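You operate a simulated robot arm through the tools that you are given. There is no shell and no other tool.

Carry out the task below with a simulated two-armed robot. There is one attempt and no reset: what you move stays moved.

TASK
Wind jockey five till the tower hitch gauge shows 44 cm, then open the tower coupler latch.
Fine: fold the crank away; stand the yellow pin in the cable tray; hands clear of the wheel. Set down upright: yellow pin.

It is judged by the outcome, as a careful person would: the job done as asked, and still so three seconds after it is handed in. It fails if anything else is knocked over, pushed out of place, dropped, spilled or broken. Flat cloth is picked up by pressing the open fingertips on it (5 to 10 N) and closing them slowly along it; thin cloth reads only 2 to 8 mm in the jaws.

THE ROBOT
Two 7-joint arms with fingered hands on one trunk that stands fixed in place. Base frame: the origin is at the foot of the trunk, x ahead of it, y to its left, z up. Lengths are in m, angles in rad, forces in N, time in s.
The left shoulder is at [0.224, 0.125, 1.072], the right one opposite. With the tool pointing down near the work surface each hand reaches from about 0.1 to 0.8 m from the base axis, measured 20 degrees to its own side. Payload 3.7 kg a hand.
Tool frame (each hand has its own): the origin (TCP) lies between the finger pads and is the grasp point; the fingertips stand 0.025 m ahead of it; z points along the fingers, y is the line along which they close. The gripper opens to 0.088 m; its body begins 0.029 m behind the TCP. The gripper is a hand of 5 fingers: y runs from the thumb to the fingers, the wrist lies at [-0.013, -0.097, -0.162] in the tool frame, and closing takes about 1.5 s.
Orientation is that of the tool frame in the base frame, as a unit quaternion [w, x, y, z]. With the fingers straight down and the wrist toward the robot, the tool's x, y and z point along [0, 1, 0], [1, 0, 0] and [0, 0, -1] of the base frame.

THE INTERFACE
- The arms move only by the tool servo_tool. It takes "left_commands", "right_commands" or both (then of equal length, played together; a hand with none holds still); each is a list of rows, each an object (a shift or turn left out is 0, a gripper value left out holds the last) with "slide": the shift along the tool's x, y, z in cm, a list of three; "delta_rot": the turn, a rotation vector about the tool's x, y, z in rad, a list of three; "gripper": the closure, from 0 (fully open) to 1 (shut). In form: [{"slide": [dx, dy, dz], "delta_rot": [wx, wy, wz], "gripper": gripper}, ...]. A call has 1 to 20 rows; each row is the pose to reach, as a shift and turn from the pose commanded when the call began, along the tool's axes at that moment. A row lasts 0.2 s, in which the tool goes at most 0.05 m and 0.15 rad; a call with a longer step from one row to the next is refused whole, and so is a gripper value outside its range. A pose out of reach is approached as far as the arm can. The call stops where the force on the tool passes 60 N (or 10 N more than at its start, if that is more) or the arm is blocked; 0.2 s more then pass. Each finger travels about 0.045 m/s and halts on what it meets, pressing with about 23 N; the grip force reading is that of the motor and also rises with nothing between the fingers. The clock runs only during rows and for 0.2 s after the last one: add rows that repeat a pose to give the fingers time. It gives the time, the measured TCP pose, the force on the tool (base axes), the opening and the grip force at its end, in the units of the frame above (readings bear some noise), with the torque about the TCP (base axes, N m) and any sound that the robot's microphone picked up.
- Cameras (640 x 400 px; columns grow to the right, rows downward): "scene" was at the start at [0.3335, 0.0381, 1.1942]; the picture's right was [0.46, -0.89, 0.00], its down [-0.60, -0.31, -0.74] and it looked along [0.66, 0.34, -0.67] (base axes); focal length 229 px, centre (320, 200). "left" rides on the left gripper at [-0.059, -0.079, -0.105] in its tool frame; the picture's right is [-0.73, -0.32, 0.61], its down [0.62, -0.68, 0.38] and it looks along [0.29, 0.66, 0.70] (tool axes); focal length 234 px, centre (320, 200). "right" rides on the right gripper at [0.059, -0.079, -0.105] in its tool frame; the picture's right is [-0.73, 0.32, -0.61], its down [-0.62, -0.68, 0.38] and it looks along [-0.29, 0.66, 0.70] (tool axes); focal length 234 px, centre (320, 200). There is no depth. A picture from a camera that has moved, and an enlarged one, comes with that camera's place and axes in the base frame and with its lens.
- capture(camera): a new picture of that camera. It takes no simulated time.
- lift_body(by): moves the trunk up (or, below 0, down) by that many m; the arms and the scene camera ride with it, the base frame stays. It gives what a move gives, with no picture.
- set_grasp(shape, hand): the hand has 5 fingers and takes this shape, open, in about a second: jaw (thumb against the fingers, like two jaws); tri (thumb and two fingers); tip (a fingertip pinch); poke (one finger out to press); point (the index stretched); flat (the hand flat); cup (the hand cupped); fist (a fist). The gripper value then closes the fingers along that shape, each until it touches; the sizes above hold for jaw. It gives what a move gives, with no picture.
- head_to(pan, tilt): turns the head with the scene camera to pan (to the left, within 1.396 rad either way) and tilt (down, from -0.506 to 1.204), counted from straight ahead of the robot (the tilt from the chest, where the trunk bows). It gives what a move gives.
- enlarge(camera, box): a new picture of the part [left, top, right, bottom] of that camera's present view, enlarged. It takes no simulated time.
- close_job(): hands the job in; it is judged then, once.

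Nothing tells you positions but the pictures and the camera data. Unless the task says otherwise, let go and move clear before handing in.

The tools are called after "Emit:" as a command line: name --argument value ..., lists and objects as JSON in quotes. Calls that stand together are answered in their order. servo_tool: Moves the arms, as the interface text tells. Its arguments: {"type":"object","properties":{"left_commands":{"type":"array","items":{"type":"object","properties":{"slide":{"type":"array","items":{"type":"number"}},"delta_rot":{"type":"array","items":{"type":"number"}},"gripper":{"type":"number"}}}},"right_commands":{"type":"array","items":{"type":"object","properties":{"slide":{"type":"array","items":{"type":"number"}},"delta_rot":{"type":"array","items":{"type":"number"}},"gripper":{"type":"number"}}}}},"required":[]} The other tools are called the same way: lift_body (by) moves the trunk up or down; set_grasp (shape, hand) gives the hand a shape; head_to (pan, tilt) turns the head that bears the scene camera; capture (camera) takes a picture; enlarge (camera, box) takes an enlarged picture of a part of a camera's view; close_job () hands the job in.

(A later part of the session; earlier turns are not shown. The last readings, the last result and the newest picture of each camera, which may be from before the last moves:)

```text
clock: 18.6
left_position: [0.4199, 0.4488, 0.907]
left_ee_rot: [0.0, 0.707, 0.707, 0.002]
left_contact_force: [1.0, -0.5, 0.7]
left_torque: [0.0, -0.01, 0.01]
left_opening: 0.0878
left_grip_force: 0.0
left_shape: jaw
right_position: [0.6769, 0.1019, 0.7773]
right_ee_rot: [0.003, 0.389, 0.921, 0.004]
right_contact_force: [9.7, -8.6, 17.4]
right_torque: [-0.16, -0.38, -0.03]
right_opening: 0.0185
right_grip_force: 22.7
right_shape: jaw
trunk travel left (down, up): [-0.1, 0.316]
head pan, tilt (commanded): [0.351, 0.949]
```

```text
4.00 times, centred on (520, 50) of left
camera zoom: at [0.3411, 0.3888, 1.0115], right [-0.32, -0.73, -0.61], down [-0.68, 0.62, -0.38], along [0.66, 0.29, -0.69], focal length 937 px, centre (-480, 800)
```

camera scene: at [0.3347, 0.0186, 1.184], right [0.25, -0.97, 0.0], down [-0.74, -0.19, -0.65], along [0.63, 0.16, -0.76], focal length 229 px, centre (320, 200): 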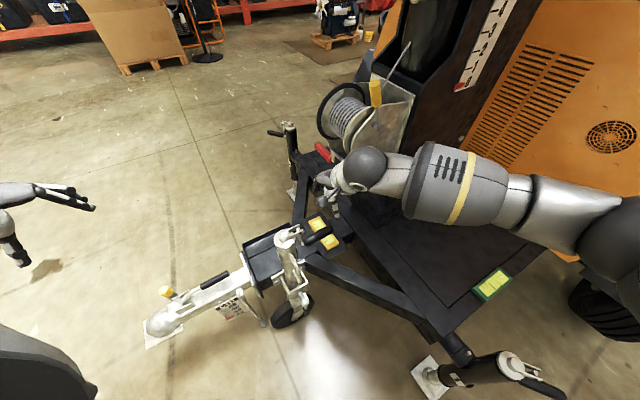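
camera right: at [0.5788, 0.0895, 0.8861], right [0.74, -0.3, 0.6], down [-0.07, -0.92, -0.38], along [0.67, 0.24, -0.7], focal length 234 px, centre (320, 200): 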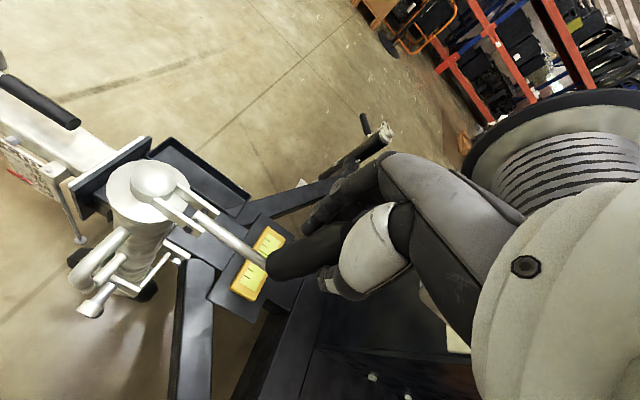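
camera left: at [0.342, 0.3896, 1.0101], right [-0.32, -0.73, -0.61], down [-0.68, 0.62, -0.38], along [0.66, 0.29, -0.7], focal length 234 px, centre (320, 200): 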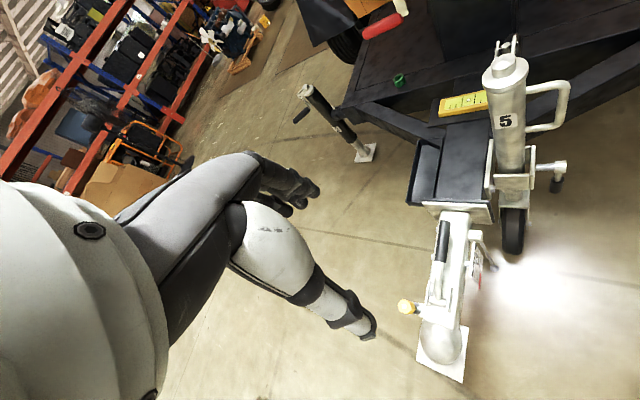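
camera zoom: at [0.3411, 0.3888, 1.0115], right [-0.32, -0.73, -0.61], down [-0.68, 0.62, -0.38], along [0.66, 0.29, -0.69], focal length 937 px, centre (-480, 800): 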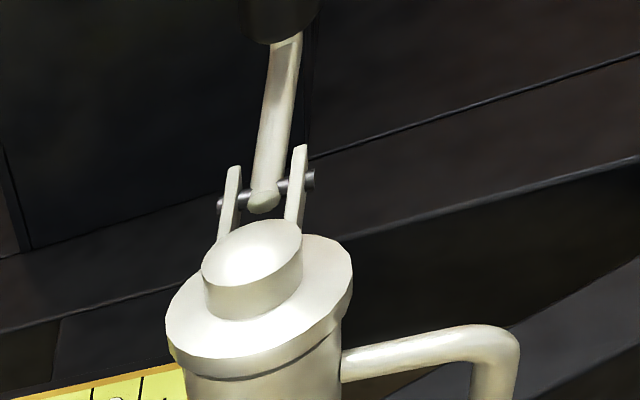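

The hand is pressing down a bit through friction. I'll loosen the fingers slightly, keeping them around the grip, to relax that and see whether the crank stays up by itself.

Emit:
servo_tool --right_commands '[{"gripper": 0.6}, {"gripper": 0.5}, {"gripper": 0.45}, {"gripper": 0.45}, {"gripper": 0.45}]'

Emit:
enlarge --camera "scene" --box '[240, 170, 400, 270]'

Emit:
capture --camera "right"

Emit:
enlarge --camera "right" --box '[40, 120, 360, 320]'

```text
clock: 19.8
left_position: [0.4204, 0.4489, 0.9055]
left_ee_rot: [0.0, 0.708, 0.707, 0.0]
left_contact_force: [-0.7, -0.3, -0.4]
left_torque: [-0.03, 0.04, 0.03]
left_opening: 0.0879
left_grip_force: 0.1
left_shape: jaw
right_position: [0.6743, 0.0999, 0.7729]
right_ee_rot: [0.0, 0.39, 0.921, 0.0]
right_contact_force: [0.0, 0.5, 0.2]
right_torque: [0.03, 0.02, -0.01]
right_opening: 0.0478
right_grip_force: 0.1
right_shape: jaw
trunk travel left (down, up): [-0.1, 0.316]
head pan, tilt (commanded): [0.351, 0.949]
```

```text
4.00 times, centred on (320, 220) of scene
camera zoom: at [0.3349, 0.0193, 1.1845], right [0.25, -0.97, 0.0], down [-0.73, -0.19, -0.66], along [0.63, 0.17, -0.76], focal length 916 px, centre (320, 120)
```

zoom: 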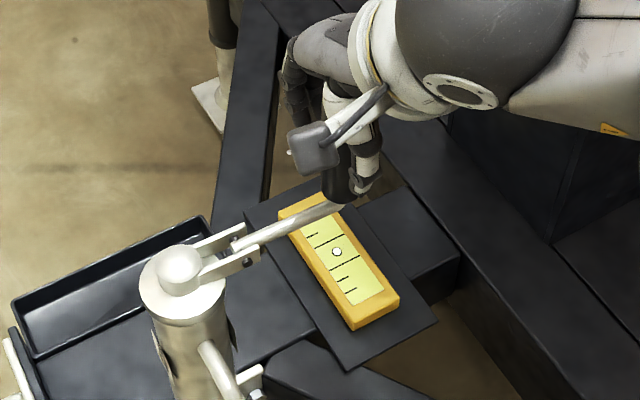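

```text
taken
camera right: at [0.5785, 0.0876, 0.8755], right [0.74, -0.3, 0.61], down [-0.05, -0.92, -0.38], along [0.67, 0.25, -0.7], focal length 234 px, centre (320, 200)
```

right: 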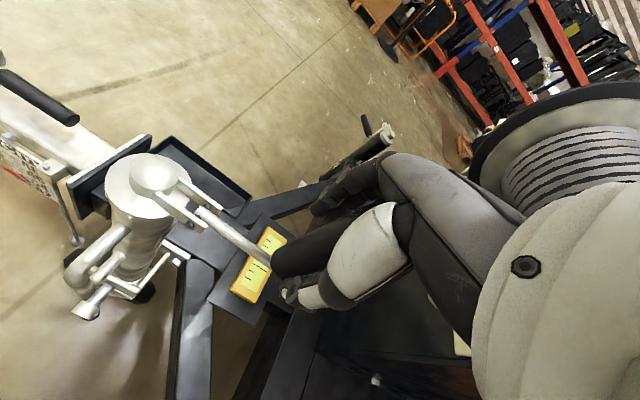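

```text
2.00 times, centred on (200, 220) of right
camera zoom: at [0.5785, 0.0876, 0.8755], right [0.74, -0.3, 0.61], down [-0.05, -0.92, -0.38], along [0.67, 0.25, -0.7], focal length 468 px, centre (560, 160)
```

zoom: 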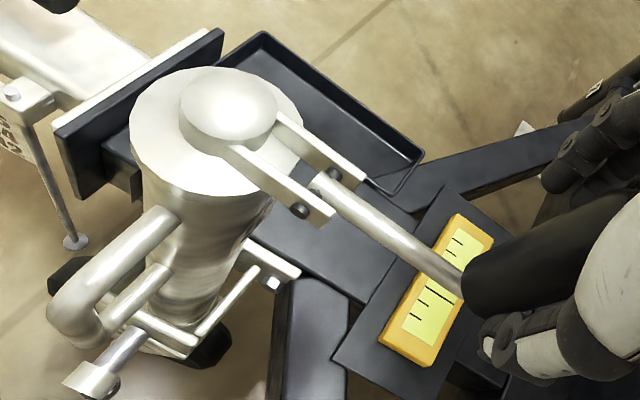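

The crank stays up unaided. I'll settle the hand slightly outward and lower on the upright grip, close on it, and try a first 30° clockwise (seen from above).

Emit:
servo_tool --right_commands '[{"slide": [-0.2, 0.1, 0.4]}, {"slide": [-0.4, 0.1, 0.8]}, {"slide": [-0.4, 0.1, 0.8], "gripper": 0.6}, {"slide": [-0.4, 0.1, 0.8], "gripper": 0.7}, {"slide": [-0.4, 0.1, 0.8], "gripper": 0.8}, {"slide": [-0.4, 0.1, 0.8], "gripper": 0.8}, {"slide": [-0.4, 0.1, 0.8], "gripper": 0.8}]'

Emit:
servo_tool --right_commands '[{"slide": [0.14, -1.4, 0]}, {"slide": [0.47, -2.78, 0]}, {"slide": [0.97, -4.1, 0]}, {"slide": [1.63, -5.35, 0]}, {"slide": [1.63, -5.35, 0]}]'

Emit:
enlarge --camera "scene" --box '[240, 170, 400, 270]'

Emit:
enlarge --camera "right" --box '[40, 120, 360, 320]'

```text
clock: 21.4
left_position: [0.4189, 0.4485, 0.904]
left_ee_rot: [0.0, 0.708, 0.707, 0.0]
left_contact_force: [0.4, 0.4, 0.5]
left_torque: [0.02, -0.01, 0.01]
left_opening: 0.0881
left_grip_force: 0.1
left_shape: jaw
right_position: [0.679, 0.0984, 0.7644]
right_ee_rot: [0.0, 0.39, 0.921, 0.0]
right_contact_force: [-2.6, 0.2, -1.2]
right_torque: [0.0, -0.01, 0.01]
right_opening: 0.0198
right_grip_force: 23.2
right_shape: jaw
trunk travel left (down, up): [-0.1, 0.316]
head pan, tilt (commanded): [0.351, 0.949]
```

```text
clock: 22.6
left_position: [0.4192, 0.4486, 0.9047]
left_ee_rot: [0.0, 0.707, 0.708, -0.001]
left_contact_force: [-0.1, -0.8, 0.0]
left_torque: [0.0, -0.02, -0.01]
left_opening: 0.0879
left_grip_force: 0.1
left_shape: jaw
right_position: [0.6308, 0.0715, 0.7634]
right_ee_rot: [0.001, 0.39, 0.921, 0.0]
right_contact_force: [6.0, -4.4, -2.4]
right_torque: [-0.02, -0.14, -0.01]
right_opening: 0.0195
right_grip_force: 22.5
right_shape: jaw
trunk travel left (down, up): [-0.1, 0.316]
head pan, tilt (commanded): [0.351, 0.949]
```

```text
4.00 times, centred on (320, 220) of scene
camera zoom: at [0.3355, 0.0189, 1.1844], right [0.25, -0.97, 0.0], down [-0.73, -0.19, -0.66], along [0.63, 0.17, -0.76], focal length 916 px, centre (320, 120)
```

zoom: 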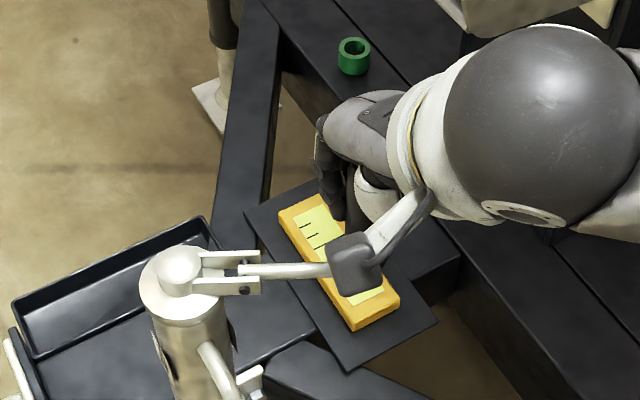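

```text
2.00 times, centred on (200, 220) of right
camera zoom: at [0.5334, 0.0592, 0.8678], right [0.74, -0.3, 0.61], down [-0.06, -0.92, -0.38], along [0.67, 0.25, -0.7], focal length 468 px, centre (560, 160)
```

zoom: 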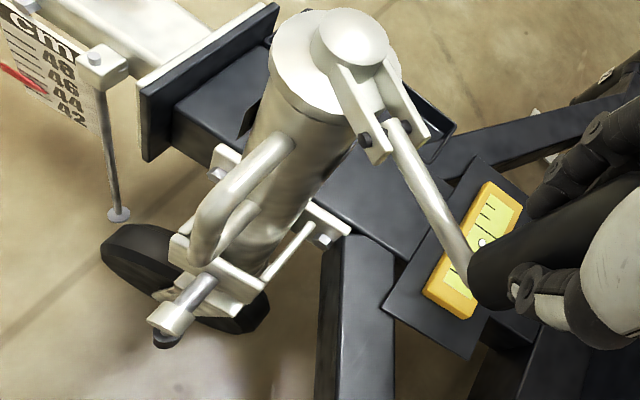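

The crank turns easily with small forces. I'll continue clockwise by a further 90°.

Emit:
servo_tool --right_commands '[{"slide": [1.13, -1.5, 0]}, {"slide": [2.51, -2.79, 0]}, {"slide": [4.09, -3.81, 0]}, {"slide": [5.82, -4.55, 0]}, {"slide": [7.66, -4.97, 0]}, {"slide": [9.54, -5.07, 0]}, {"slide": [11.4, -4.84, 0]}, {"slide": [13.2, -4.29, 0]}, {"slide": [14.88, -3.44, 0]}, {"slide": [14.88, -3.44, 0]}]'

Emit:
capture --camera "scene"

Emit:
enlarge --camera "right" --box '[40, 120, 360, 320]'

```text
clock: 24.8
left_position: [0.4207, 0.4484, 0.9055]
left_ee_rot: [0.0, 0.707, 0.707, 0.0]
left_contact_force: [0.6, 0.3, -0.1]
left_torque: [0.01, -0.01, 0.03]
left_opening: 0.0877
left_grip_force: 0.0
left_shape: jaw
right_position: [0.5004, 0.1545, 0.764]
right_ee_rot: [-0.001, 0.39, 0.921, 0.0]
right_contact_force: [-0.4, 0.0, 0.2]
right_torque: [0.01, 0.02, -0.02]
right_opening: 0.0145
right_grip_force: 23.2
right_shape: jaw
trunk travel left (down, up): [-0.1, 0.316]
head pan, tilt (commanded): [0.351, 0.949]
```

```text
taken
camera scene: at [0.3349, 0.0195, 1.1846], right [0.25, -0.97, 0.0], down [-0.73, -0.19, -0.66], along [0.63, 0.17, -0.75], focal length 229 px, centre (320, 200)
```

scene: 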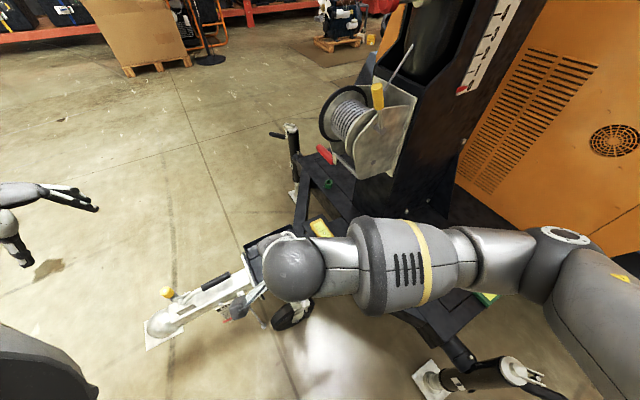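

```text
2.00 times, centred on (200, 220) of right
camera zoom: at [0.4042, 0.1428, 0.8676], right [0.74, -0.3, 0.61], down [-0.06, -0.92, -0.38], along [0.67, 0.25, -0.7], focal length 468 px, centre (560, 160)
```

zoom: 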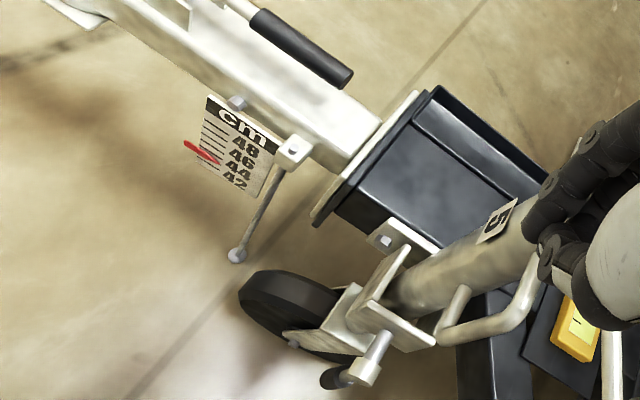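

The opening shrank to 14.5 mm with no force, so the hand may have slipped off the grip. I'll look.

Emit:
capture --camera "right"

Emit:
enlarge --camera "left" --box '[400, 0, 640, 150]'

Emit:
enlarge --camera "scene" --box '[200, 200, 360, 300]'

```text
taken
camera right: at [0.4042, 0.1428, 0.8676], right [0.74, -0.3, 0.61], down [-0.06, -0.92, -0.38], along [0.67, 0.25, -0.7], focal length 234 px, centre (320, 200)
```

right: 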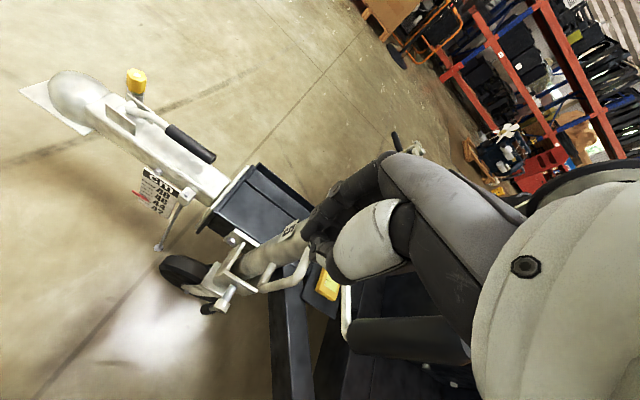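

```text
2.67 times, centred on (520, 75) of left
camera zoom: at [0.342, 0.3897, 1.01], right [-0.32, -0.73, -0.61], down [-0.68, 0.62, -0.38], along [0.66, 0.29, -0.7], focal length 624 px, centre (-213, 533)
```

zoom: 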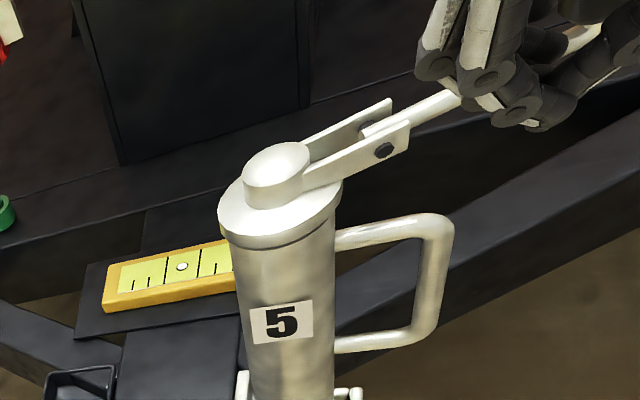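

```text
4.00 times, centred on (280, 250) of scene
camera zoom: at [0.3349, 0.0195, 1.1846], right [0.25, -0.97, 0.0], down [-0.73, -0.19, -0.66], along [0.63, 0.17, -0.75], focal length 916 px, centre (480, 0)
```

zoom: 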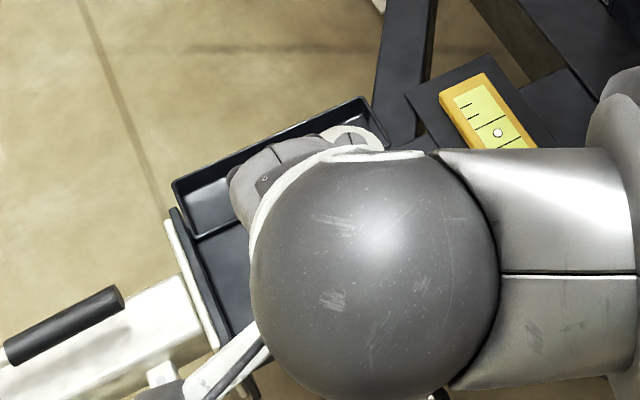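

The hand slipped sideways off the grip after about 65°; the crank stays put with the grip beside the thumb. I'll check the gauge closely before changing tactics to pushing the grip round with the closed hand.

Emit:
enlarge --camera "right" --box '[120, 150, 200, 230]'

Emit:
enlarge --camera "left" --box '[440, 210, 520, 310]'

Emit:
enlarge --camera "right" --box '[250, 160, 490, 380]'

```text
5.00 times, centred on (160, 190) of right
camera zoom: at [0.4042, 0.1428, 0.8676], right [0.74, -0.3, 0.61], down [-0.06, -0.92, -0.38], along [0.67, 0.25, -0.7], focal length 1171 px, centre (1120, 250)
```

zoom: 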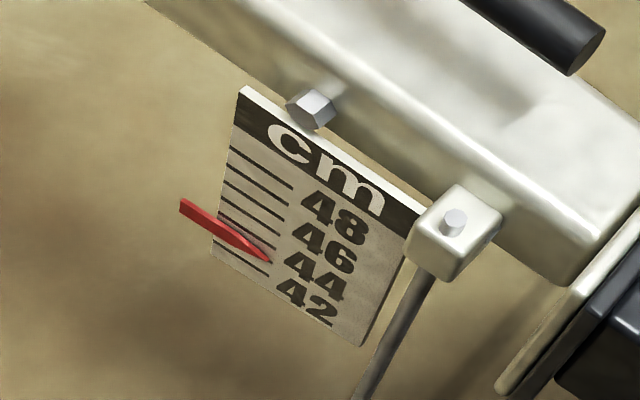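

```text
4.00 times, centred on (480, 260) of left
camera zoom: at [0.342, 0.3897, 1.01], right [-0.32, -0.73, -0.61], down [-0.68, 0.62, -0.38], along [0.66, 0.29, -0.7], focal length 937 px, centre (-320, -40)
```

zoom: 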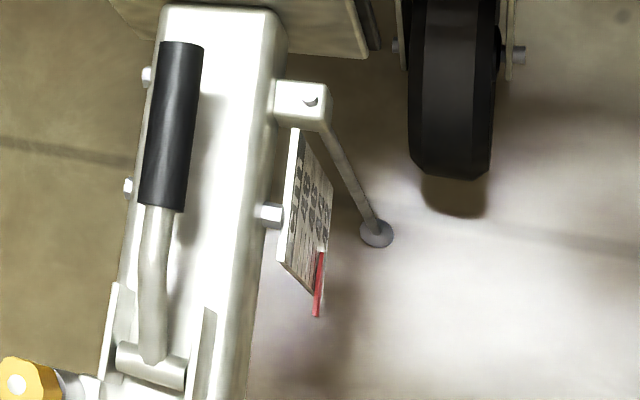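

```text
1.82 times, centred on (370, 270) of right
camera zoom: at [0.4042, 0.1428, 0.8676], right [0.74, -0.3, 0.61], down [-0.06, -0.92, -0.38], along [0.67, 0.25, -0.7], focal length 426 px, centre (229, 73)
```

zoom: 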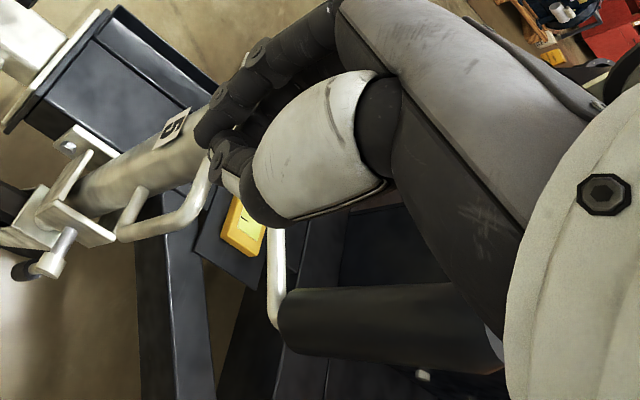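

The gauge now reads about 42.8 in this view. I'll close the fingers fully, lift over the grip, come down behind it and push it round clockwise.

Emit:
servo_tool --right_commands '[{"slide": [0, 0, -3], "gripper": 1.0}, {"slide": [0, 0, -6], "gripper": 1.0}, {"slide": [0, 0, -7.2], "gripper": 1.0}, {"slide": [-3.8, 0.9, -7.2], "gripper": 1.0}, {"slide": [-7.6, 1.9, -7.2], "gripper": 1.0}, {"slide": [-11.4, 2.8, -7.2], "gripper": 1.0}, {"slide": [-15.1, 3.8, -7.2], "gripper": 1.0}, {"slide": [-15.1, 3.8, -7.2], "gripper": 1.0}]'

Emit:
capture --camera "right"

Emit:
enlarge --camera "left" --box '[400, 0, 640, 150]'

Emit:
enlarge --camera "scene" --box '[240, 170, 400, 270]'

```text
clock: 26.6
left_position: [0.4205, 0.4486, 0.9044]
left_ee_rot: [-0.001, 0.707, 0.707, 0.0]
left_contact_force: [-0.2, 0.2, 0.0]
left_torque: [0.02, 0.01, 0.02]
left_opening: 0.0876
left_grip_force: 0.0
left_shape: jaw
right_position: [0.6346, 0.0737, 0.8355]
right_ee_rot: [0.0, 0.389, 0.921, 0.0]
right_contact_force: [0.4, 0.1, -0.1]
right_torque: [0.03, -0.02, 0.02]
right_opening: 0.0142
right_grip_force: 22.7
right_shape: jaw
trunk travel left (down, up): [-0.1, 0.316]
head pan, tilt (commanded): [0.351, 0.949]
```

```text
taken
camera right: at [0.5379, 0.0604, 0.9386], right [0.74, -0.3, 0.61], down [-0.05, -0.92, -0.38], along [0.67, 0.25, -0.7], focal length 234 px, centre (320, 200)
```

right: 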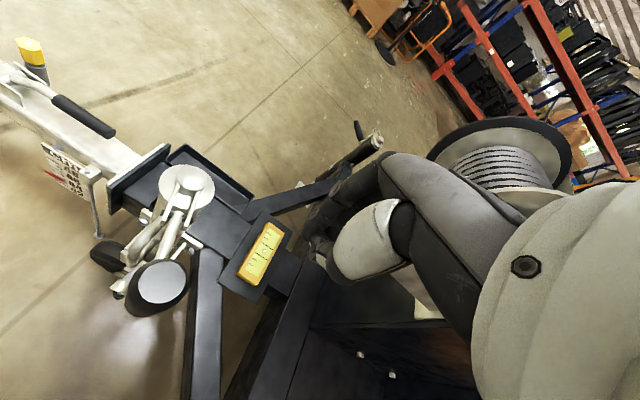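

```text
2.67 times, centred on (520, 75) of left
camera zoom: at [0.342, 0.3896, 1.01], right [-0.32, -0.73, -0.61], down [-0.68, 0.62, -0.38], along [0.66, 0.29, -0.7], focal length 624 px, centre (-213, 533)
```

zoom: 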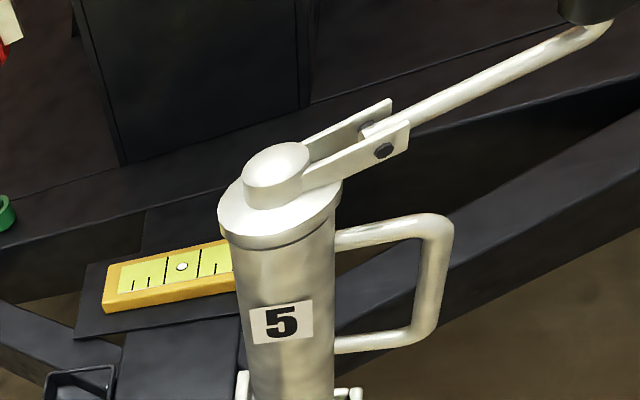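

```text
4.00 times, centred on (320, 220) of scene
camera zoom: at [0.3349, 0.0194, 1.1847], right [0.25, -0.97, 0.0], down [-0.73, -0.19, -0.66], along [0.63, 0.17, -0.75], focal length 916 px, centre (320, 120)
```

zoom: 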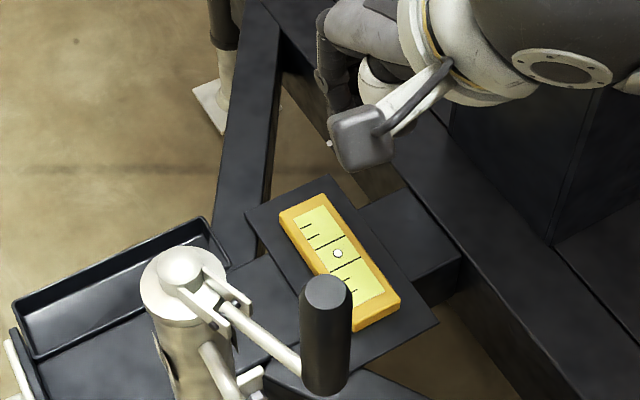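

I have a clear view: the grip stands upright at about (0.555, 0.075), top z ≈ 0.798, and the closed hand is behind it. I'll lower the hand and push clockwise.

Emit:
servo_tool --right_commands '[{"slide": [0, 0, 2]}, {"slide": [0, 0, 4]}, {"slide": [0, 0, 6]}, {"slide": [1.34, -1.84, 6]}, {"slide": [3.03, -3.37, 6]}, {"slide": [5.01, -4.51, 6]}, {"slide": [7.17, -5.21, 6]}, {"slide": [9.44, -5.45, 6]}, {"slide": [11.71, -5.21, 6]}, {"slide": [13.87, -4.51, 6]}, {"slide": [15.85, -3.37, 6]}, {"slide": [17.54, -1.84, 6]}, {"slide": [18.88, 0, 6]}]'

Emit:
capture --camera "right"

Emit:
enlarge --camera "left" --box '[400, 0, 640, 150]'

Emit:
enlarge --camera "scene" --box '[200, 170, 360, 270]'

```text
clock: 29.4
left_position: [0.4214, 0.4493, 0.9051]
left_ee_rot: [-0.001, 0.707, 0.707, 0.0]
left_contact_force: [0.0, -1.1, 0.5]
left_torque: [-0.01, -0.03, 0.02]
left_opening: 0.0878
left_grip_force: 0.1
left_shape: jaw
right_position: [0.5043, 0.2087, 0.7752]
right_ee_rot: [0.0, 0.392, 0.92, -0.003]
right_contact_force: [14.7, -14.2, -13.9]
right_torque: [0.23, -0.08, 0.21]
right_opening: 0.015
right_grip_force: 22.7
right_shape: jaw
trunk travel left (down, up): [-0.1, 0.316]
head pan, tilt (commanded): [0.351, 0.949]
```

```text
taken
camera right: at [0.4079, 0.1959, 0.879], right [0.74, -0.3, 0.61], down [-0.06, -0.92, -0.38], along [0.67, 0.24, -0.7], focal length 234 px, centre (320, 200)
```

right: 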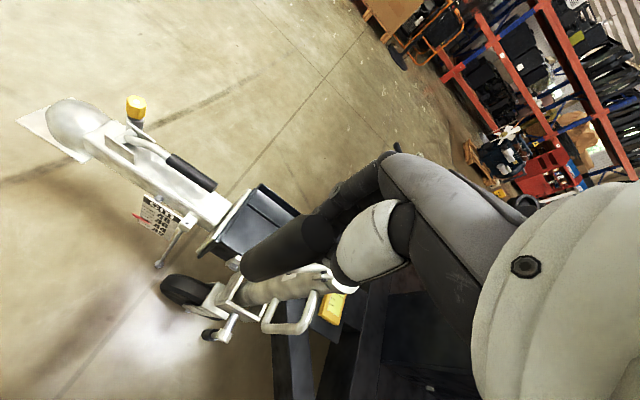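

```text
2.67 times, centred on (520, 75) of left
camera zoom: at [0.3439, 0.3888, 1.0094], right [-0.32, -0.73, -0.61], down [-0.68, 0.62, -0.38], along [0.66, 0.29, -0.7], focal length 624 px, centre (-213, 533)
```

zoom: 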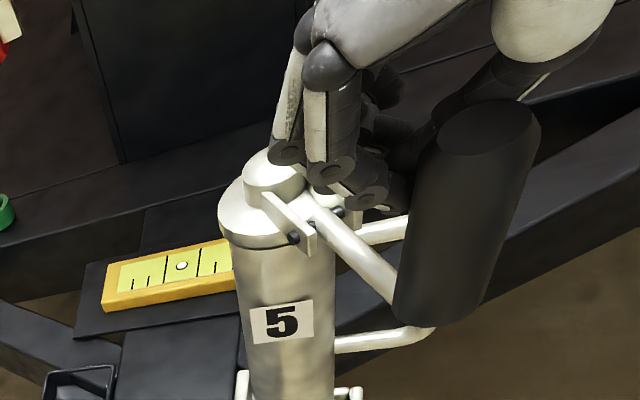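

```text
4.00 times, centred on (280, 220) of scene
camera zoom: at [0.3372, 0.0184, 1.1838], right [0.26, -0.97, 0.0], down [-0.73, -0.19, -0.66], along [0.63, 0.17, -0.76], focal length 916 px, centre (480, 120)
```

zoom: 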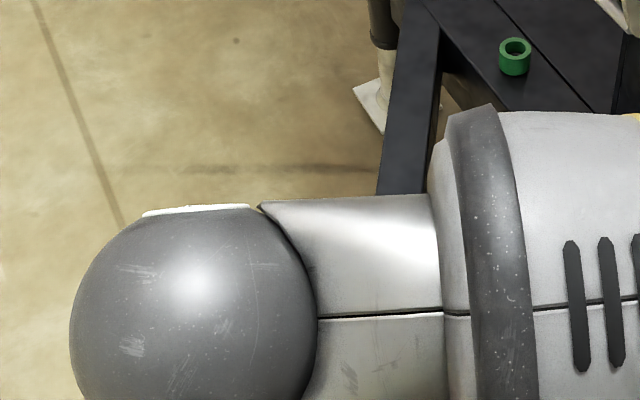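

Pushing works; the crank has gone round further, though contact is now on the side of the hand. I'll read the gauge to learn the direction and lead.

Emit:
enlarge --camera "right" --box '[120, 180, 200, 260]'

Emit:
enlarge --camera "right" --box '[200, 160, 440, 360]'

```text
5.00 times, centred on (160, 220) of right
camera zoom: at [0.4079, 0.1959, 0.879], right [0.74, -0.3, 0.61], down [-0.06, -0.92, -0.38], along [0.67, 0.24, -0.7], focal length 1171 px, centre (1120, 100)
```

zoom: 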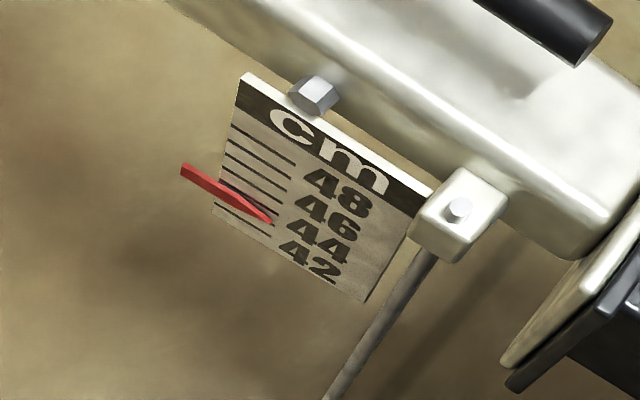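

```text
2.00 times, centred on (320, 260) of right
camera zoom: at [0.4079, 0.1959, 0.879], right [0.74, -0.3, 0.61], down [-0.06, -0.92, -0.38], along [0.67, 0.24, -0.7], focal length 468 px, centre (320, 80)
```

zoom: 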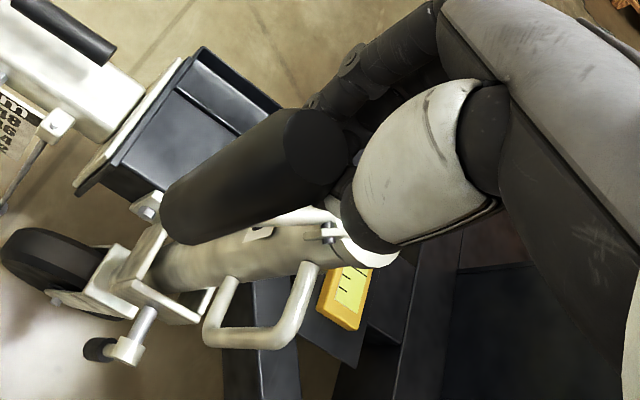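

The reading seems to have risen. I'll zoom in further on the gauge.

Emit:
enlarge --camera "right" --box '[138, 192, 174, 236]'

Emit:
enlarge --camera "scene" --box '[180, 270, 260, 330]'

Emit:
enlarge --camera "left" --box '[465, 240, 495, 300]'

```text
9.09 times, centred on (156, 214) of right
camera zoom: at [0.4079, 0.1959, 0.879], right [0.74, -0.3, 0.61], down [-0.06, -0.92, -0.38], along [0.67, 0.24, -0.7], focal length 2129 px, centre (1811, 73)
```

zoom: 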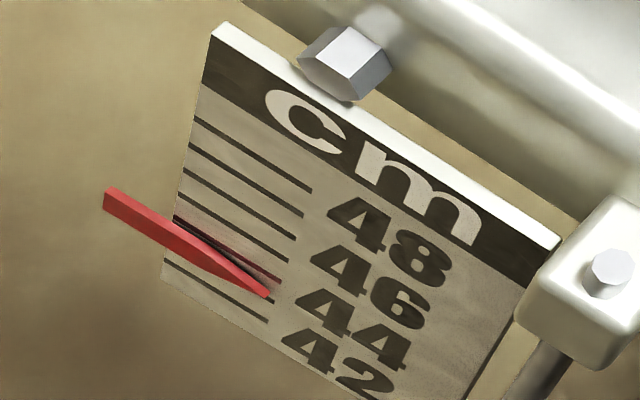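

```text
6.67 times, centred on (220, 300) of scene
camera zoom: at [0.3372, 0.0184, 1.1838], right [0.26, -0.97, 0.0], down [-0.73, -0.19, -0.66], along [0.63, 0.17, -0.76], focal length 1527 px, centre (987, -467)
```

zoom: 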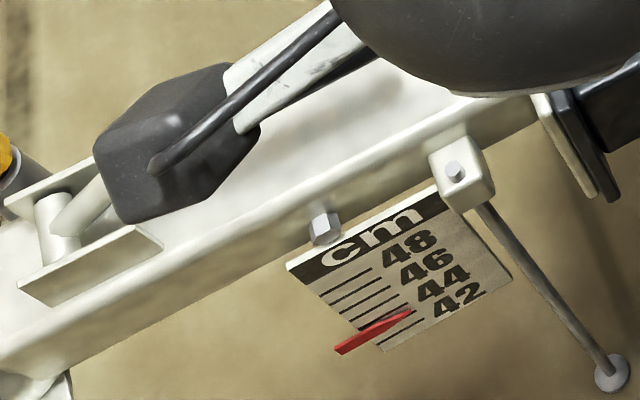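

```text
6.67 times, centred on (480, 270) of left
camera zoom: at [0.3439, 0.3888, 1.0094], right [-0.32, -0.73, -0.61], down [-0.68, 0.62, -0.38], along [0.66, 0.29, -0.7], focal length 1561 px, centre (-747, -267)
```

zoom: 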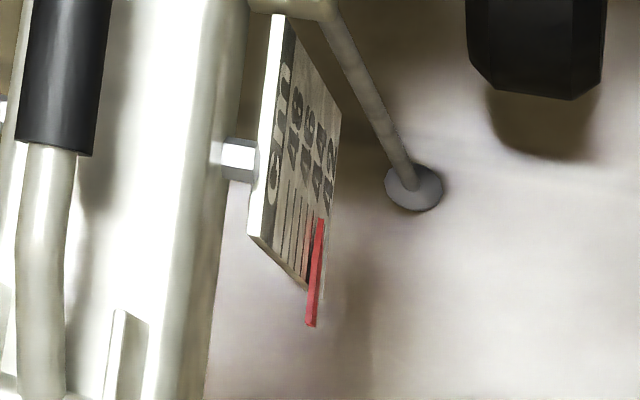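

The pointer stands a little off the plate, so from above it reads low; I want a near-level look. I'll back the right hand off the grip and lift it clear, then bring the left camera low on the gauge's face side.

Emit:
servo_tool --right_commands '[{"slide": [-1.5, -1.7, 0]}, {"slide": [-2.5, -2.5, -2]}, {"slide": [-2.5, -2.5, -5]}, {"slide": [-2.5, -2.5, -8]}, {"slide": [-2.5, -2.5, -8]}]'

Emit:
capture --camera "right"

Emit:
enlarge --camera "left" --box '[400, 0, 640, 150]'

```text
clock: 30.6
left_position: [0.4201, 0.4493, 0.9053]
left_ee_rot: [-0.001, 0.708, 0.707, -0.001]
left_contact_force: [-0.7, 0.5, 0.1]
left_torque: [0.03, 0.02, 0.02]
left_opening: 0.0878
left_grip_force: 0.2
left_shape: jaw
right_position: [0.502, 0.1765, 0.8576]
right_ee_rot: [0.0, 0.389, 0.921, 0.0]
right_contact_force: [-0.8, 0.9, -0.2]
right_torque: [0.01, -0.01, -0.01]
right_opening: 0.0139
right_grip_force: 23.2
right_shape: jaw
trunk travel left (down, up): [-0.1, 0.316]
head pan, tilt (commanded): [0.351, 0.949]
```

```text
taken
camera right: at [0.4053, 0.1626, 0.9605], right [0.74, -0.3, 0.61], down [-0.05, -0.92, -0.38], along [0.67, 0.25, -0.7], focal length 234 px, centre (320, 200)
```

right: 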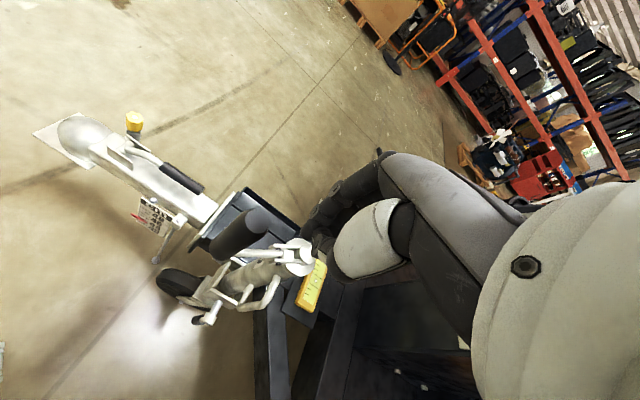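

```text
2.67 times, centred on (520, 75) of left
camera zoom: at [0.3422, 0.3896, 1.0098], right [-0.32, -0.73, -0.61], down [-0.68, 0.62, -0.38], along [0.66, 0.29, -0.7], focal length 624 px, centre (-213, 533)
```

zoom: 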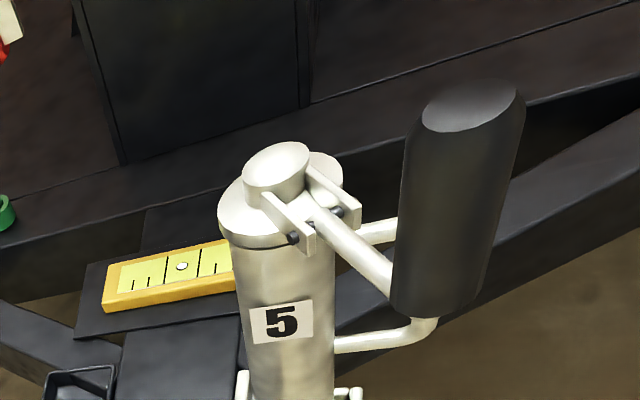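

The crank stands upright and holds by itself. Now I'll bring the left hand down beside the drawbar toward a low viewpoint on the gauge, in two stages.

Emit:
servo_tool --left_commands '[{"slide": [-1.1, -0.2, 3.8], "delta_rot": [0, 0, -0.05]}, {"slide": [-2.2, -0.5, 7.6], "delta_rot": [0, 0, -0.1]}, {"slide": [-3.3, -0.7, 11.4], "delta_rot": [0, 0, -0.15]}, {"slide": [-4.5, -1.0, 15.2], "delta_rot": [0, 0, -0.2]}, {"slide": [-5.6, -1.2, 19.1], "delta_rot": [0, 0, -0.25]}, {"slide": [-6.7, -1.5, 22.9], "delta_rot": [0, 0, -0.3]}, {"slide": [-7.8, -1.7, 26.7], "delta_rot": [0, 0, -0.35]}, {"slide": [-8.9, -2.0, 30.5], "delta_rot": [0, 0, -0.4]}, {"slide": [-8.9, -2.0, 30.5], "delta_rot": [0, 0, -0.4]}]'

Emit:
capture --camera "left"

Emit:
capture --camera "scene"

```text
clock: 32.6
left_position: [0.4016, 0.3582, 0.5998]
left_ee_rot: [0.0, 0.552, 0.834, -0.001]
left_contact_force: [0.3, -0.5, 1.7]
left_torque: [0.02, -0.02, 0.0]
left_opening: 0.0881
left_grip_force: 0.1
left_shape: jaw
right_position: [0.5023, 0.1774, 0.8582]
right_ee_rot: [-0.001, 0.39, 0.921, 0.0]
right_contact_force: [-1.0, -0.4, 0.6]
right_torque: [0.01, 0.04, 0.01]
right_opening: 0.0142
right_grip_force: 23.4
right_shape: jaw
trunk travel left (down, up): [-0.1, 0.316]
head pan, tilt (commanded): [0.351, 0.949]
```

```text
taken
camera left: at [0.3527, 0.274, 0.7052], right [-0.01, -0.79, -0.61], down [-0.87, 0.31, -0.38], along [0.49, 0.52, -0.7], focal length 234 px, centre (320, 200)
```

left: 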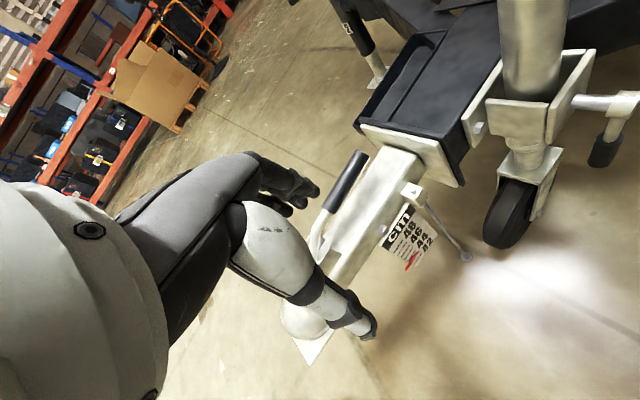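

```text
taken
camera scene: at [0.3346, 0.0188, 1.1842], right [0.25, -0.97, 0.0], down [-0.73, -0.19, -0.65], along [0.63, 0.16, -0.76], focal length 229 px, centre (320, 200)
```

scene: 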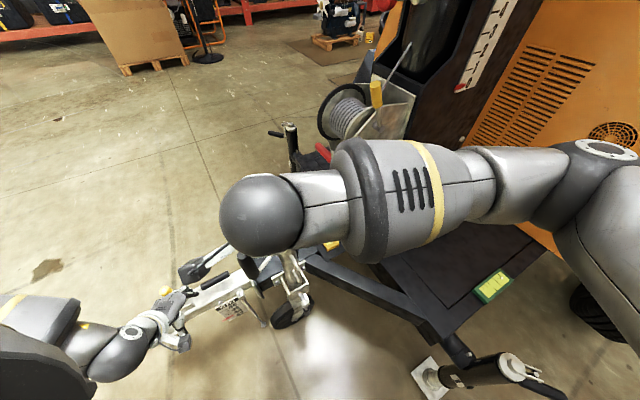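

The left hand reached its waypoint and the gauge shows at (405, 230). I'll zoom in, then go lower.

Emit:
enlarge --camera "left" --box '[380, 195, 460, 275]'

Emit:
servo_tool --left_commands '[{"slide": [-0.3, -1.2, 3.5], "delta_rot": [0, 0, -0.05]}, {"slide": [-0.6, -2.4, 7.0], "delta_rot": [0, 0, -0.1]}, {"slide": [-0.9, -3.6, 10.5], "delta_rot": [0, 0, -0.15]}, {"slide": [-1.2, -4.8, 14.0], "delta_rot": [0, 0, -0.2]}, {"slide": [-1.5, -6.0, 17.5], "delta_rot": [0, 0, -0.25]}, {"slide": [-1.8, -7.2, 21.0], "delta_rot": [0, 0, -0.3]}, {"slide": [-1.8, -7.2, 21.0], "delta_rot": [0, 0, -0.3]}]'

Emit:
capture --camera "left"

```text
5.00 times, centred on (420, 235) of left
camera zoom: at [0.3527, 0.274, 0.7052], right [-0.01, -0.79, -0.61], down [-0.87, 0.31, -0.38], along [0.49, 0.52, -0.7], focal length 1171 px, centre (-180, 25)
```

zoom: 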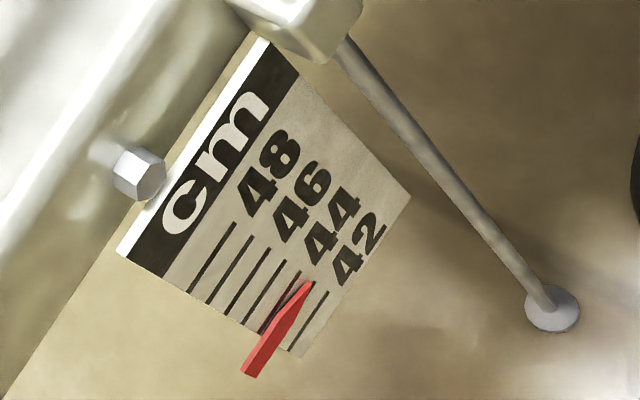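

```text
clock: 34.2
left_position: [0.3441, 0.333, 0.3928]
left_ee_rot: [0.0, 0.421, 0.907, 0.012]
left_contact_force: [0.1, 0.4, -0.1]
left_torque: [0.05, 0.02, 0.0]
left_opening: 0.0879
left_grip_force: 0.1
left_shape: jaw
right_position: [0.5016, 0.179, 0.8592]
right_ee_rot: [0.002, 0.39, 0.921, -0.001]
right_contact_force: [-0.3, -0.4, 0.1]
right_torque: [0.01, -0.02, 0.04]
right_opening: 0.0142
right_grip_force: 23.1
right_shape: jaw
trunk travel left (down, up): [-0.1, 0.316]
head pan, tilt (commanded): [0.351, 0.949]
```

```text
taken
camera left: at [0.3216, 0.2338, 0.4953], right [0.23, -0.75, -0.62], down [-0.92, 0.04, -0.39], along [0.32, 0.66, -0.68], focal length 234 px, centre (320, 200)
```

left: 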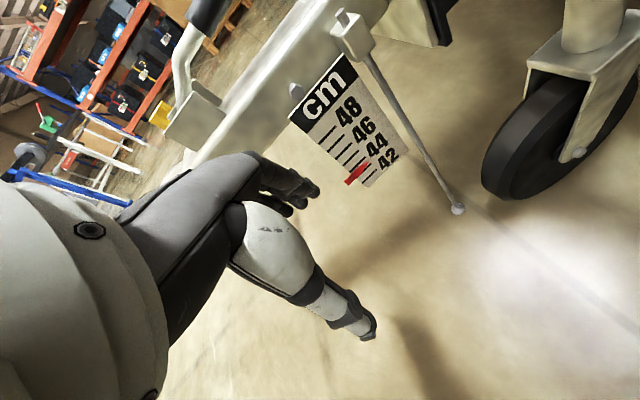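

This is a much better view of the gauge; I'll zoom in.

Emit:
enlarge --camera "left" --box '[320, 110, 400, 190]'

Emit:
capture --camera "scene"

```text
5.00 times, centred on (360, 150) of left
camera zoom: at [0.3216, 0.2338, 0.4953], right [0.23, -0.75, -0.62], down [-0.92, 0.04, -0.39], along [0.32, 0.66, -0.68], focal length 1171 px, centre (120, 450)
```

zoom: 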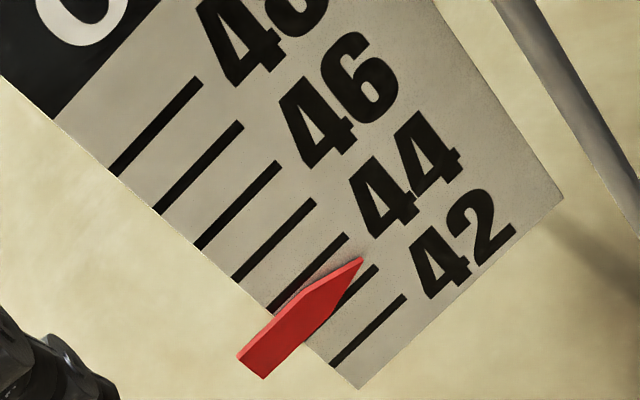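

```text
taken
camera scene: at [0.3321, 0.0208, 1.1838], right [0.23, -0.97, 0.0], down [-0.75, -0.18, -0.64], along [0.62, 0.14, -0.77], focal length 229 px, centre (320, 200)
```

scene: 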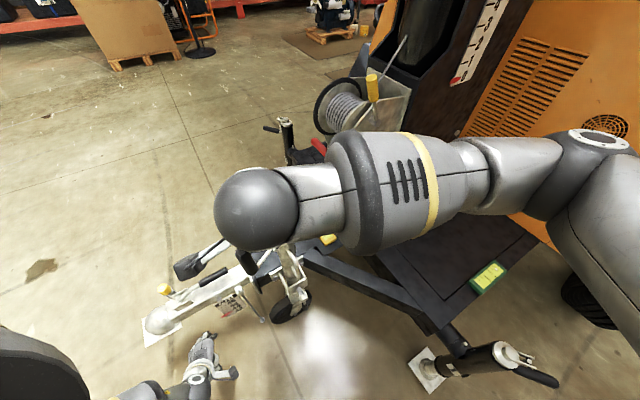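

The level view shows the pointer only about 1 mm off the plate, so it truly reads about 43.5 now; roughly another half turn clockwise should do it. I'll locate the grip exactly from the right camera so I can grasp it and turn the wrist along with it.

Emit:
enlarge --camera "right" --box '[180, 180, 340, 300]'

Emit:
enlarge --camera "left" --box '[280, 60, 440, 200]'

```text
3.33 times, centred on (260, 240) of right
camera zoom: at [0.404, 0.1656, 0.9613], right [0.74, -0.29, 0.61], down [-0.05, -0.92, -0.38], along [0.68, 0.25, -0.69], focal length 781 px, centre (520, 67)
```

zoom: 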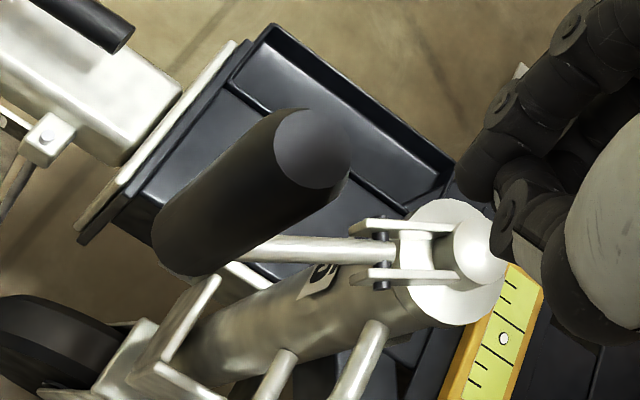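

```text
2.86 times, centred on (360, 130) of left
camera zoom: at [0.3216, 0.2338, 0.4953], right [0.23, -0.75, -0.62], down [-0.92, 0.04, -0.39], along [0.32, 0.66, -0.68], focal length 669 px, centre (206, 400)
```

zoom: 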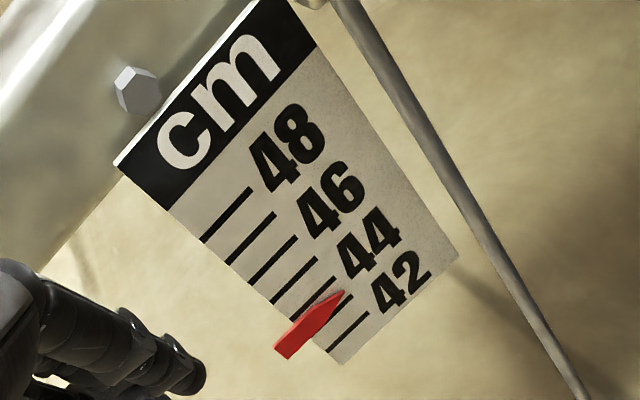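

The grip top is at about (0.490, 0.208, 0.798). I'll open the right hand above it, turn the wrist so the closing direction lies along the crank's path, then check before lowering.

Emit:
servo_tool --right_commands '[{"slide": [0.6, 0.3, 0], "delta_rot": [0, 0, -0.13], "gripper": 0.5}, {"slide": [1.3, 0.6, 0], "delta_rot": [0, 0, -0.26], "gripper": 0.2}, {"slide": [2.1, 0.9, 0], "delta_rot": [0, 0, -0.39], "gripper": 0.0}, {"slide": [2.8, 1.2, 0], "delta_rot": [0, 0, -0.52], "gripper": 0.0}, {"slide": [2.8, 1.2, 0], "delta_rot": [0, 0, -0.52], "gripper": 0.0}, {"slide": [2.8, 1.2, 0], "delta_rot": [0, 0, -0.52], "gripper": 0.0}]'

Emit:
capture --camera "right"

Emit:
capture --camera "scene"

```text
clock: 35.6
left_position: [0.3435, 0.3328, 0.39]
left_ee_rot: [-0.002, 0.42, 0.907, 0.011]
left_contact_force: [-0.1, 0.5, -0.1]
left_torque: [0.01, -0.02, 0.0]
left_opening: 0.0878
left_grip_force: 0.0
left_shape: jaw
right_position: [0.4918, 0.206, 0.8564]
right_ee_rot: [0.001, 0.14, 0.99, -0.002]
right_contact_force: [0.3, -0.1, -0.7]
right_torque: [-0.04, 0.04, 0.0]
right_opening: 0.0877
right_grip_force: 0.0
right_shape: jaw
trunk travel left (down, up): [-0.1, 0.316]
head pan, tilt (commanded): [0.351, 0.949]
```

```text
taken
camera right: at [0.4139, 0.1467, 0.9604], right [0.79, 0.11, 0.61], down [0.41, -0.83, -0.38], along [0.46, 0.55, -0.7], focal length 234 px, centre (320, 200)
```

right: 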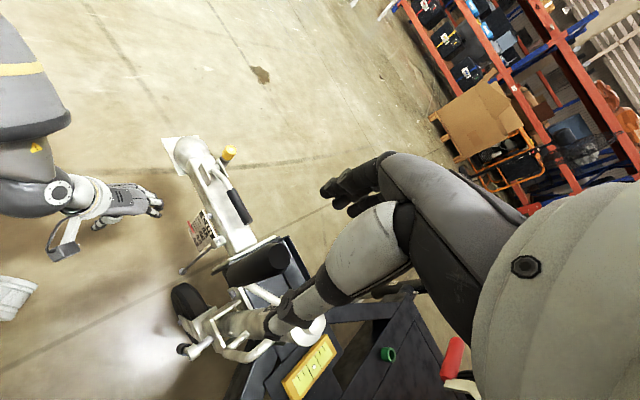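

```text
taken
camera scene: at [0.3338, 0.0216, 1.1831], right [0.23, -0.97, 0.0], down [-0.75, -0.18, -0.64], along [0.62, 0.15, -0.77], focal length 229 px, centre (320, 200)
```

scene: 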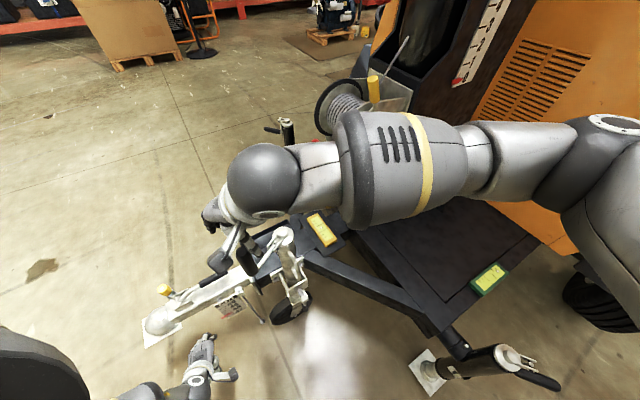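

The open hand is turned and roughly above the grip. I'll zoom to check its centring.

Emit:
enlarge --camera "right" --box '[200, 210, 360, 360]'

Emit:
enlarge --camera "scene" --box '[200, 190, 320, 290]'

```text
2.67 times, centred on (280, 285) of right
camera zoom: at [0.4139, 0.1467, 0.9604], right [0.79, 0.11, 0.61], down [0.41, -0.83, -0.38], along [0.46, 0.55, -0.7], focal length 624 px, centre (427, -27)
```

zoom: 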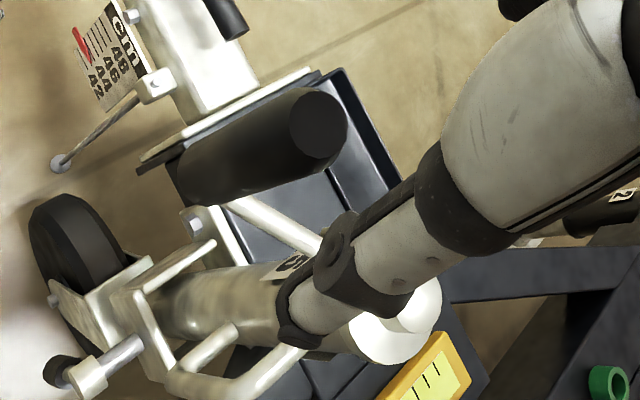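

```text
4.00 times, centred on (260, 240) of scene
camera zoom: at [0.3338, 0.0216, 1.1831], right [0.23, -0.97, 0.0], down [-0.75, -0.18, -0.64], along [0.62, 0.15, -0.77], focal length 916 px, centre (560, 40)
```

zoom: 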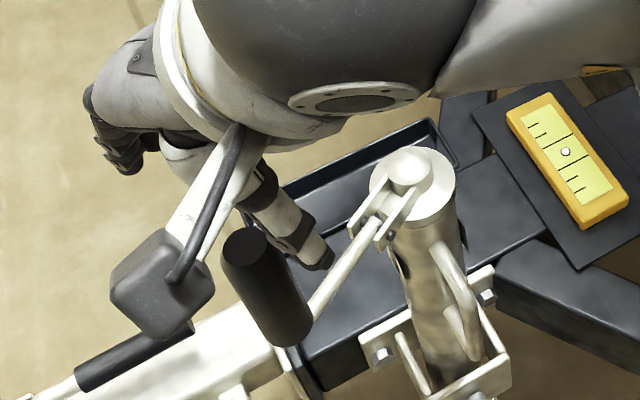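

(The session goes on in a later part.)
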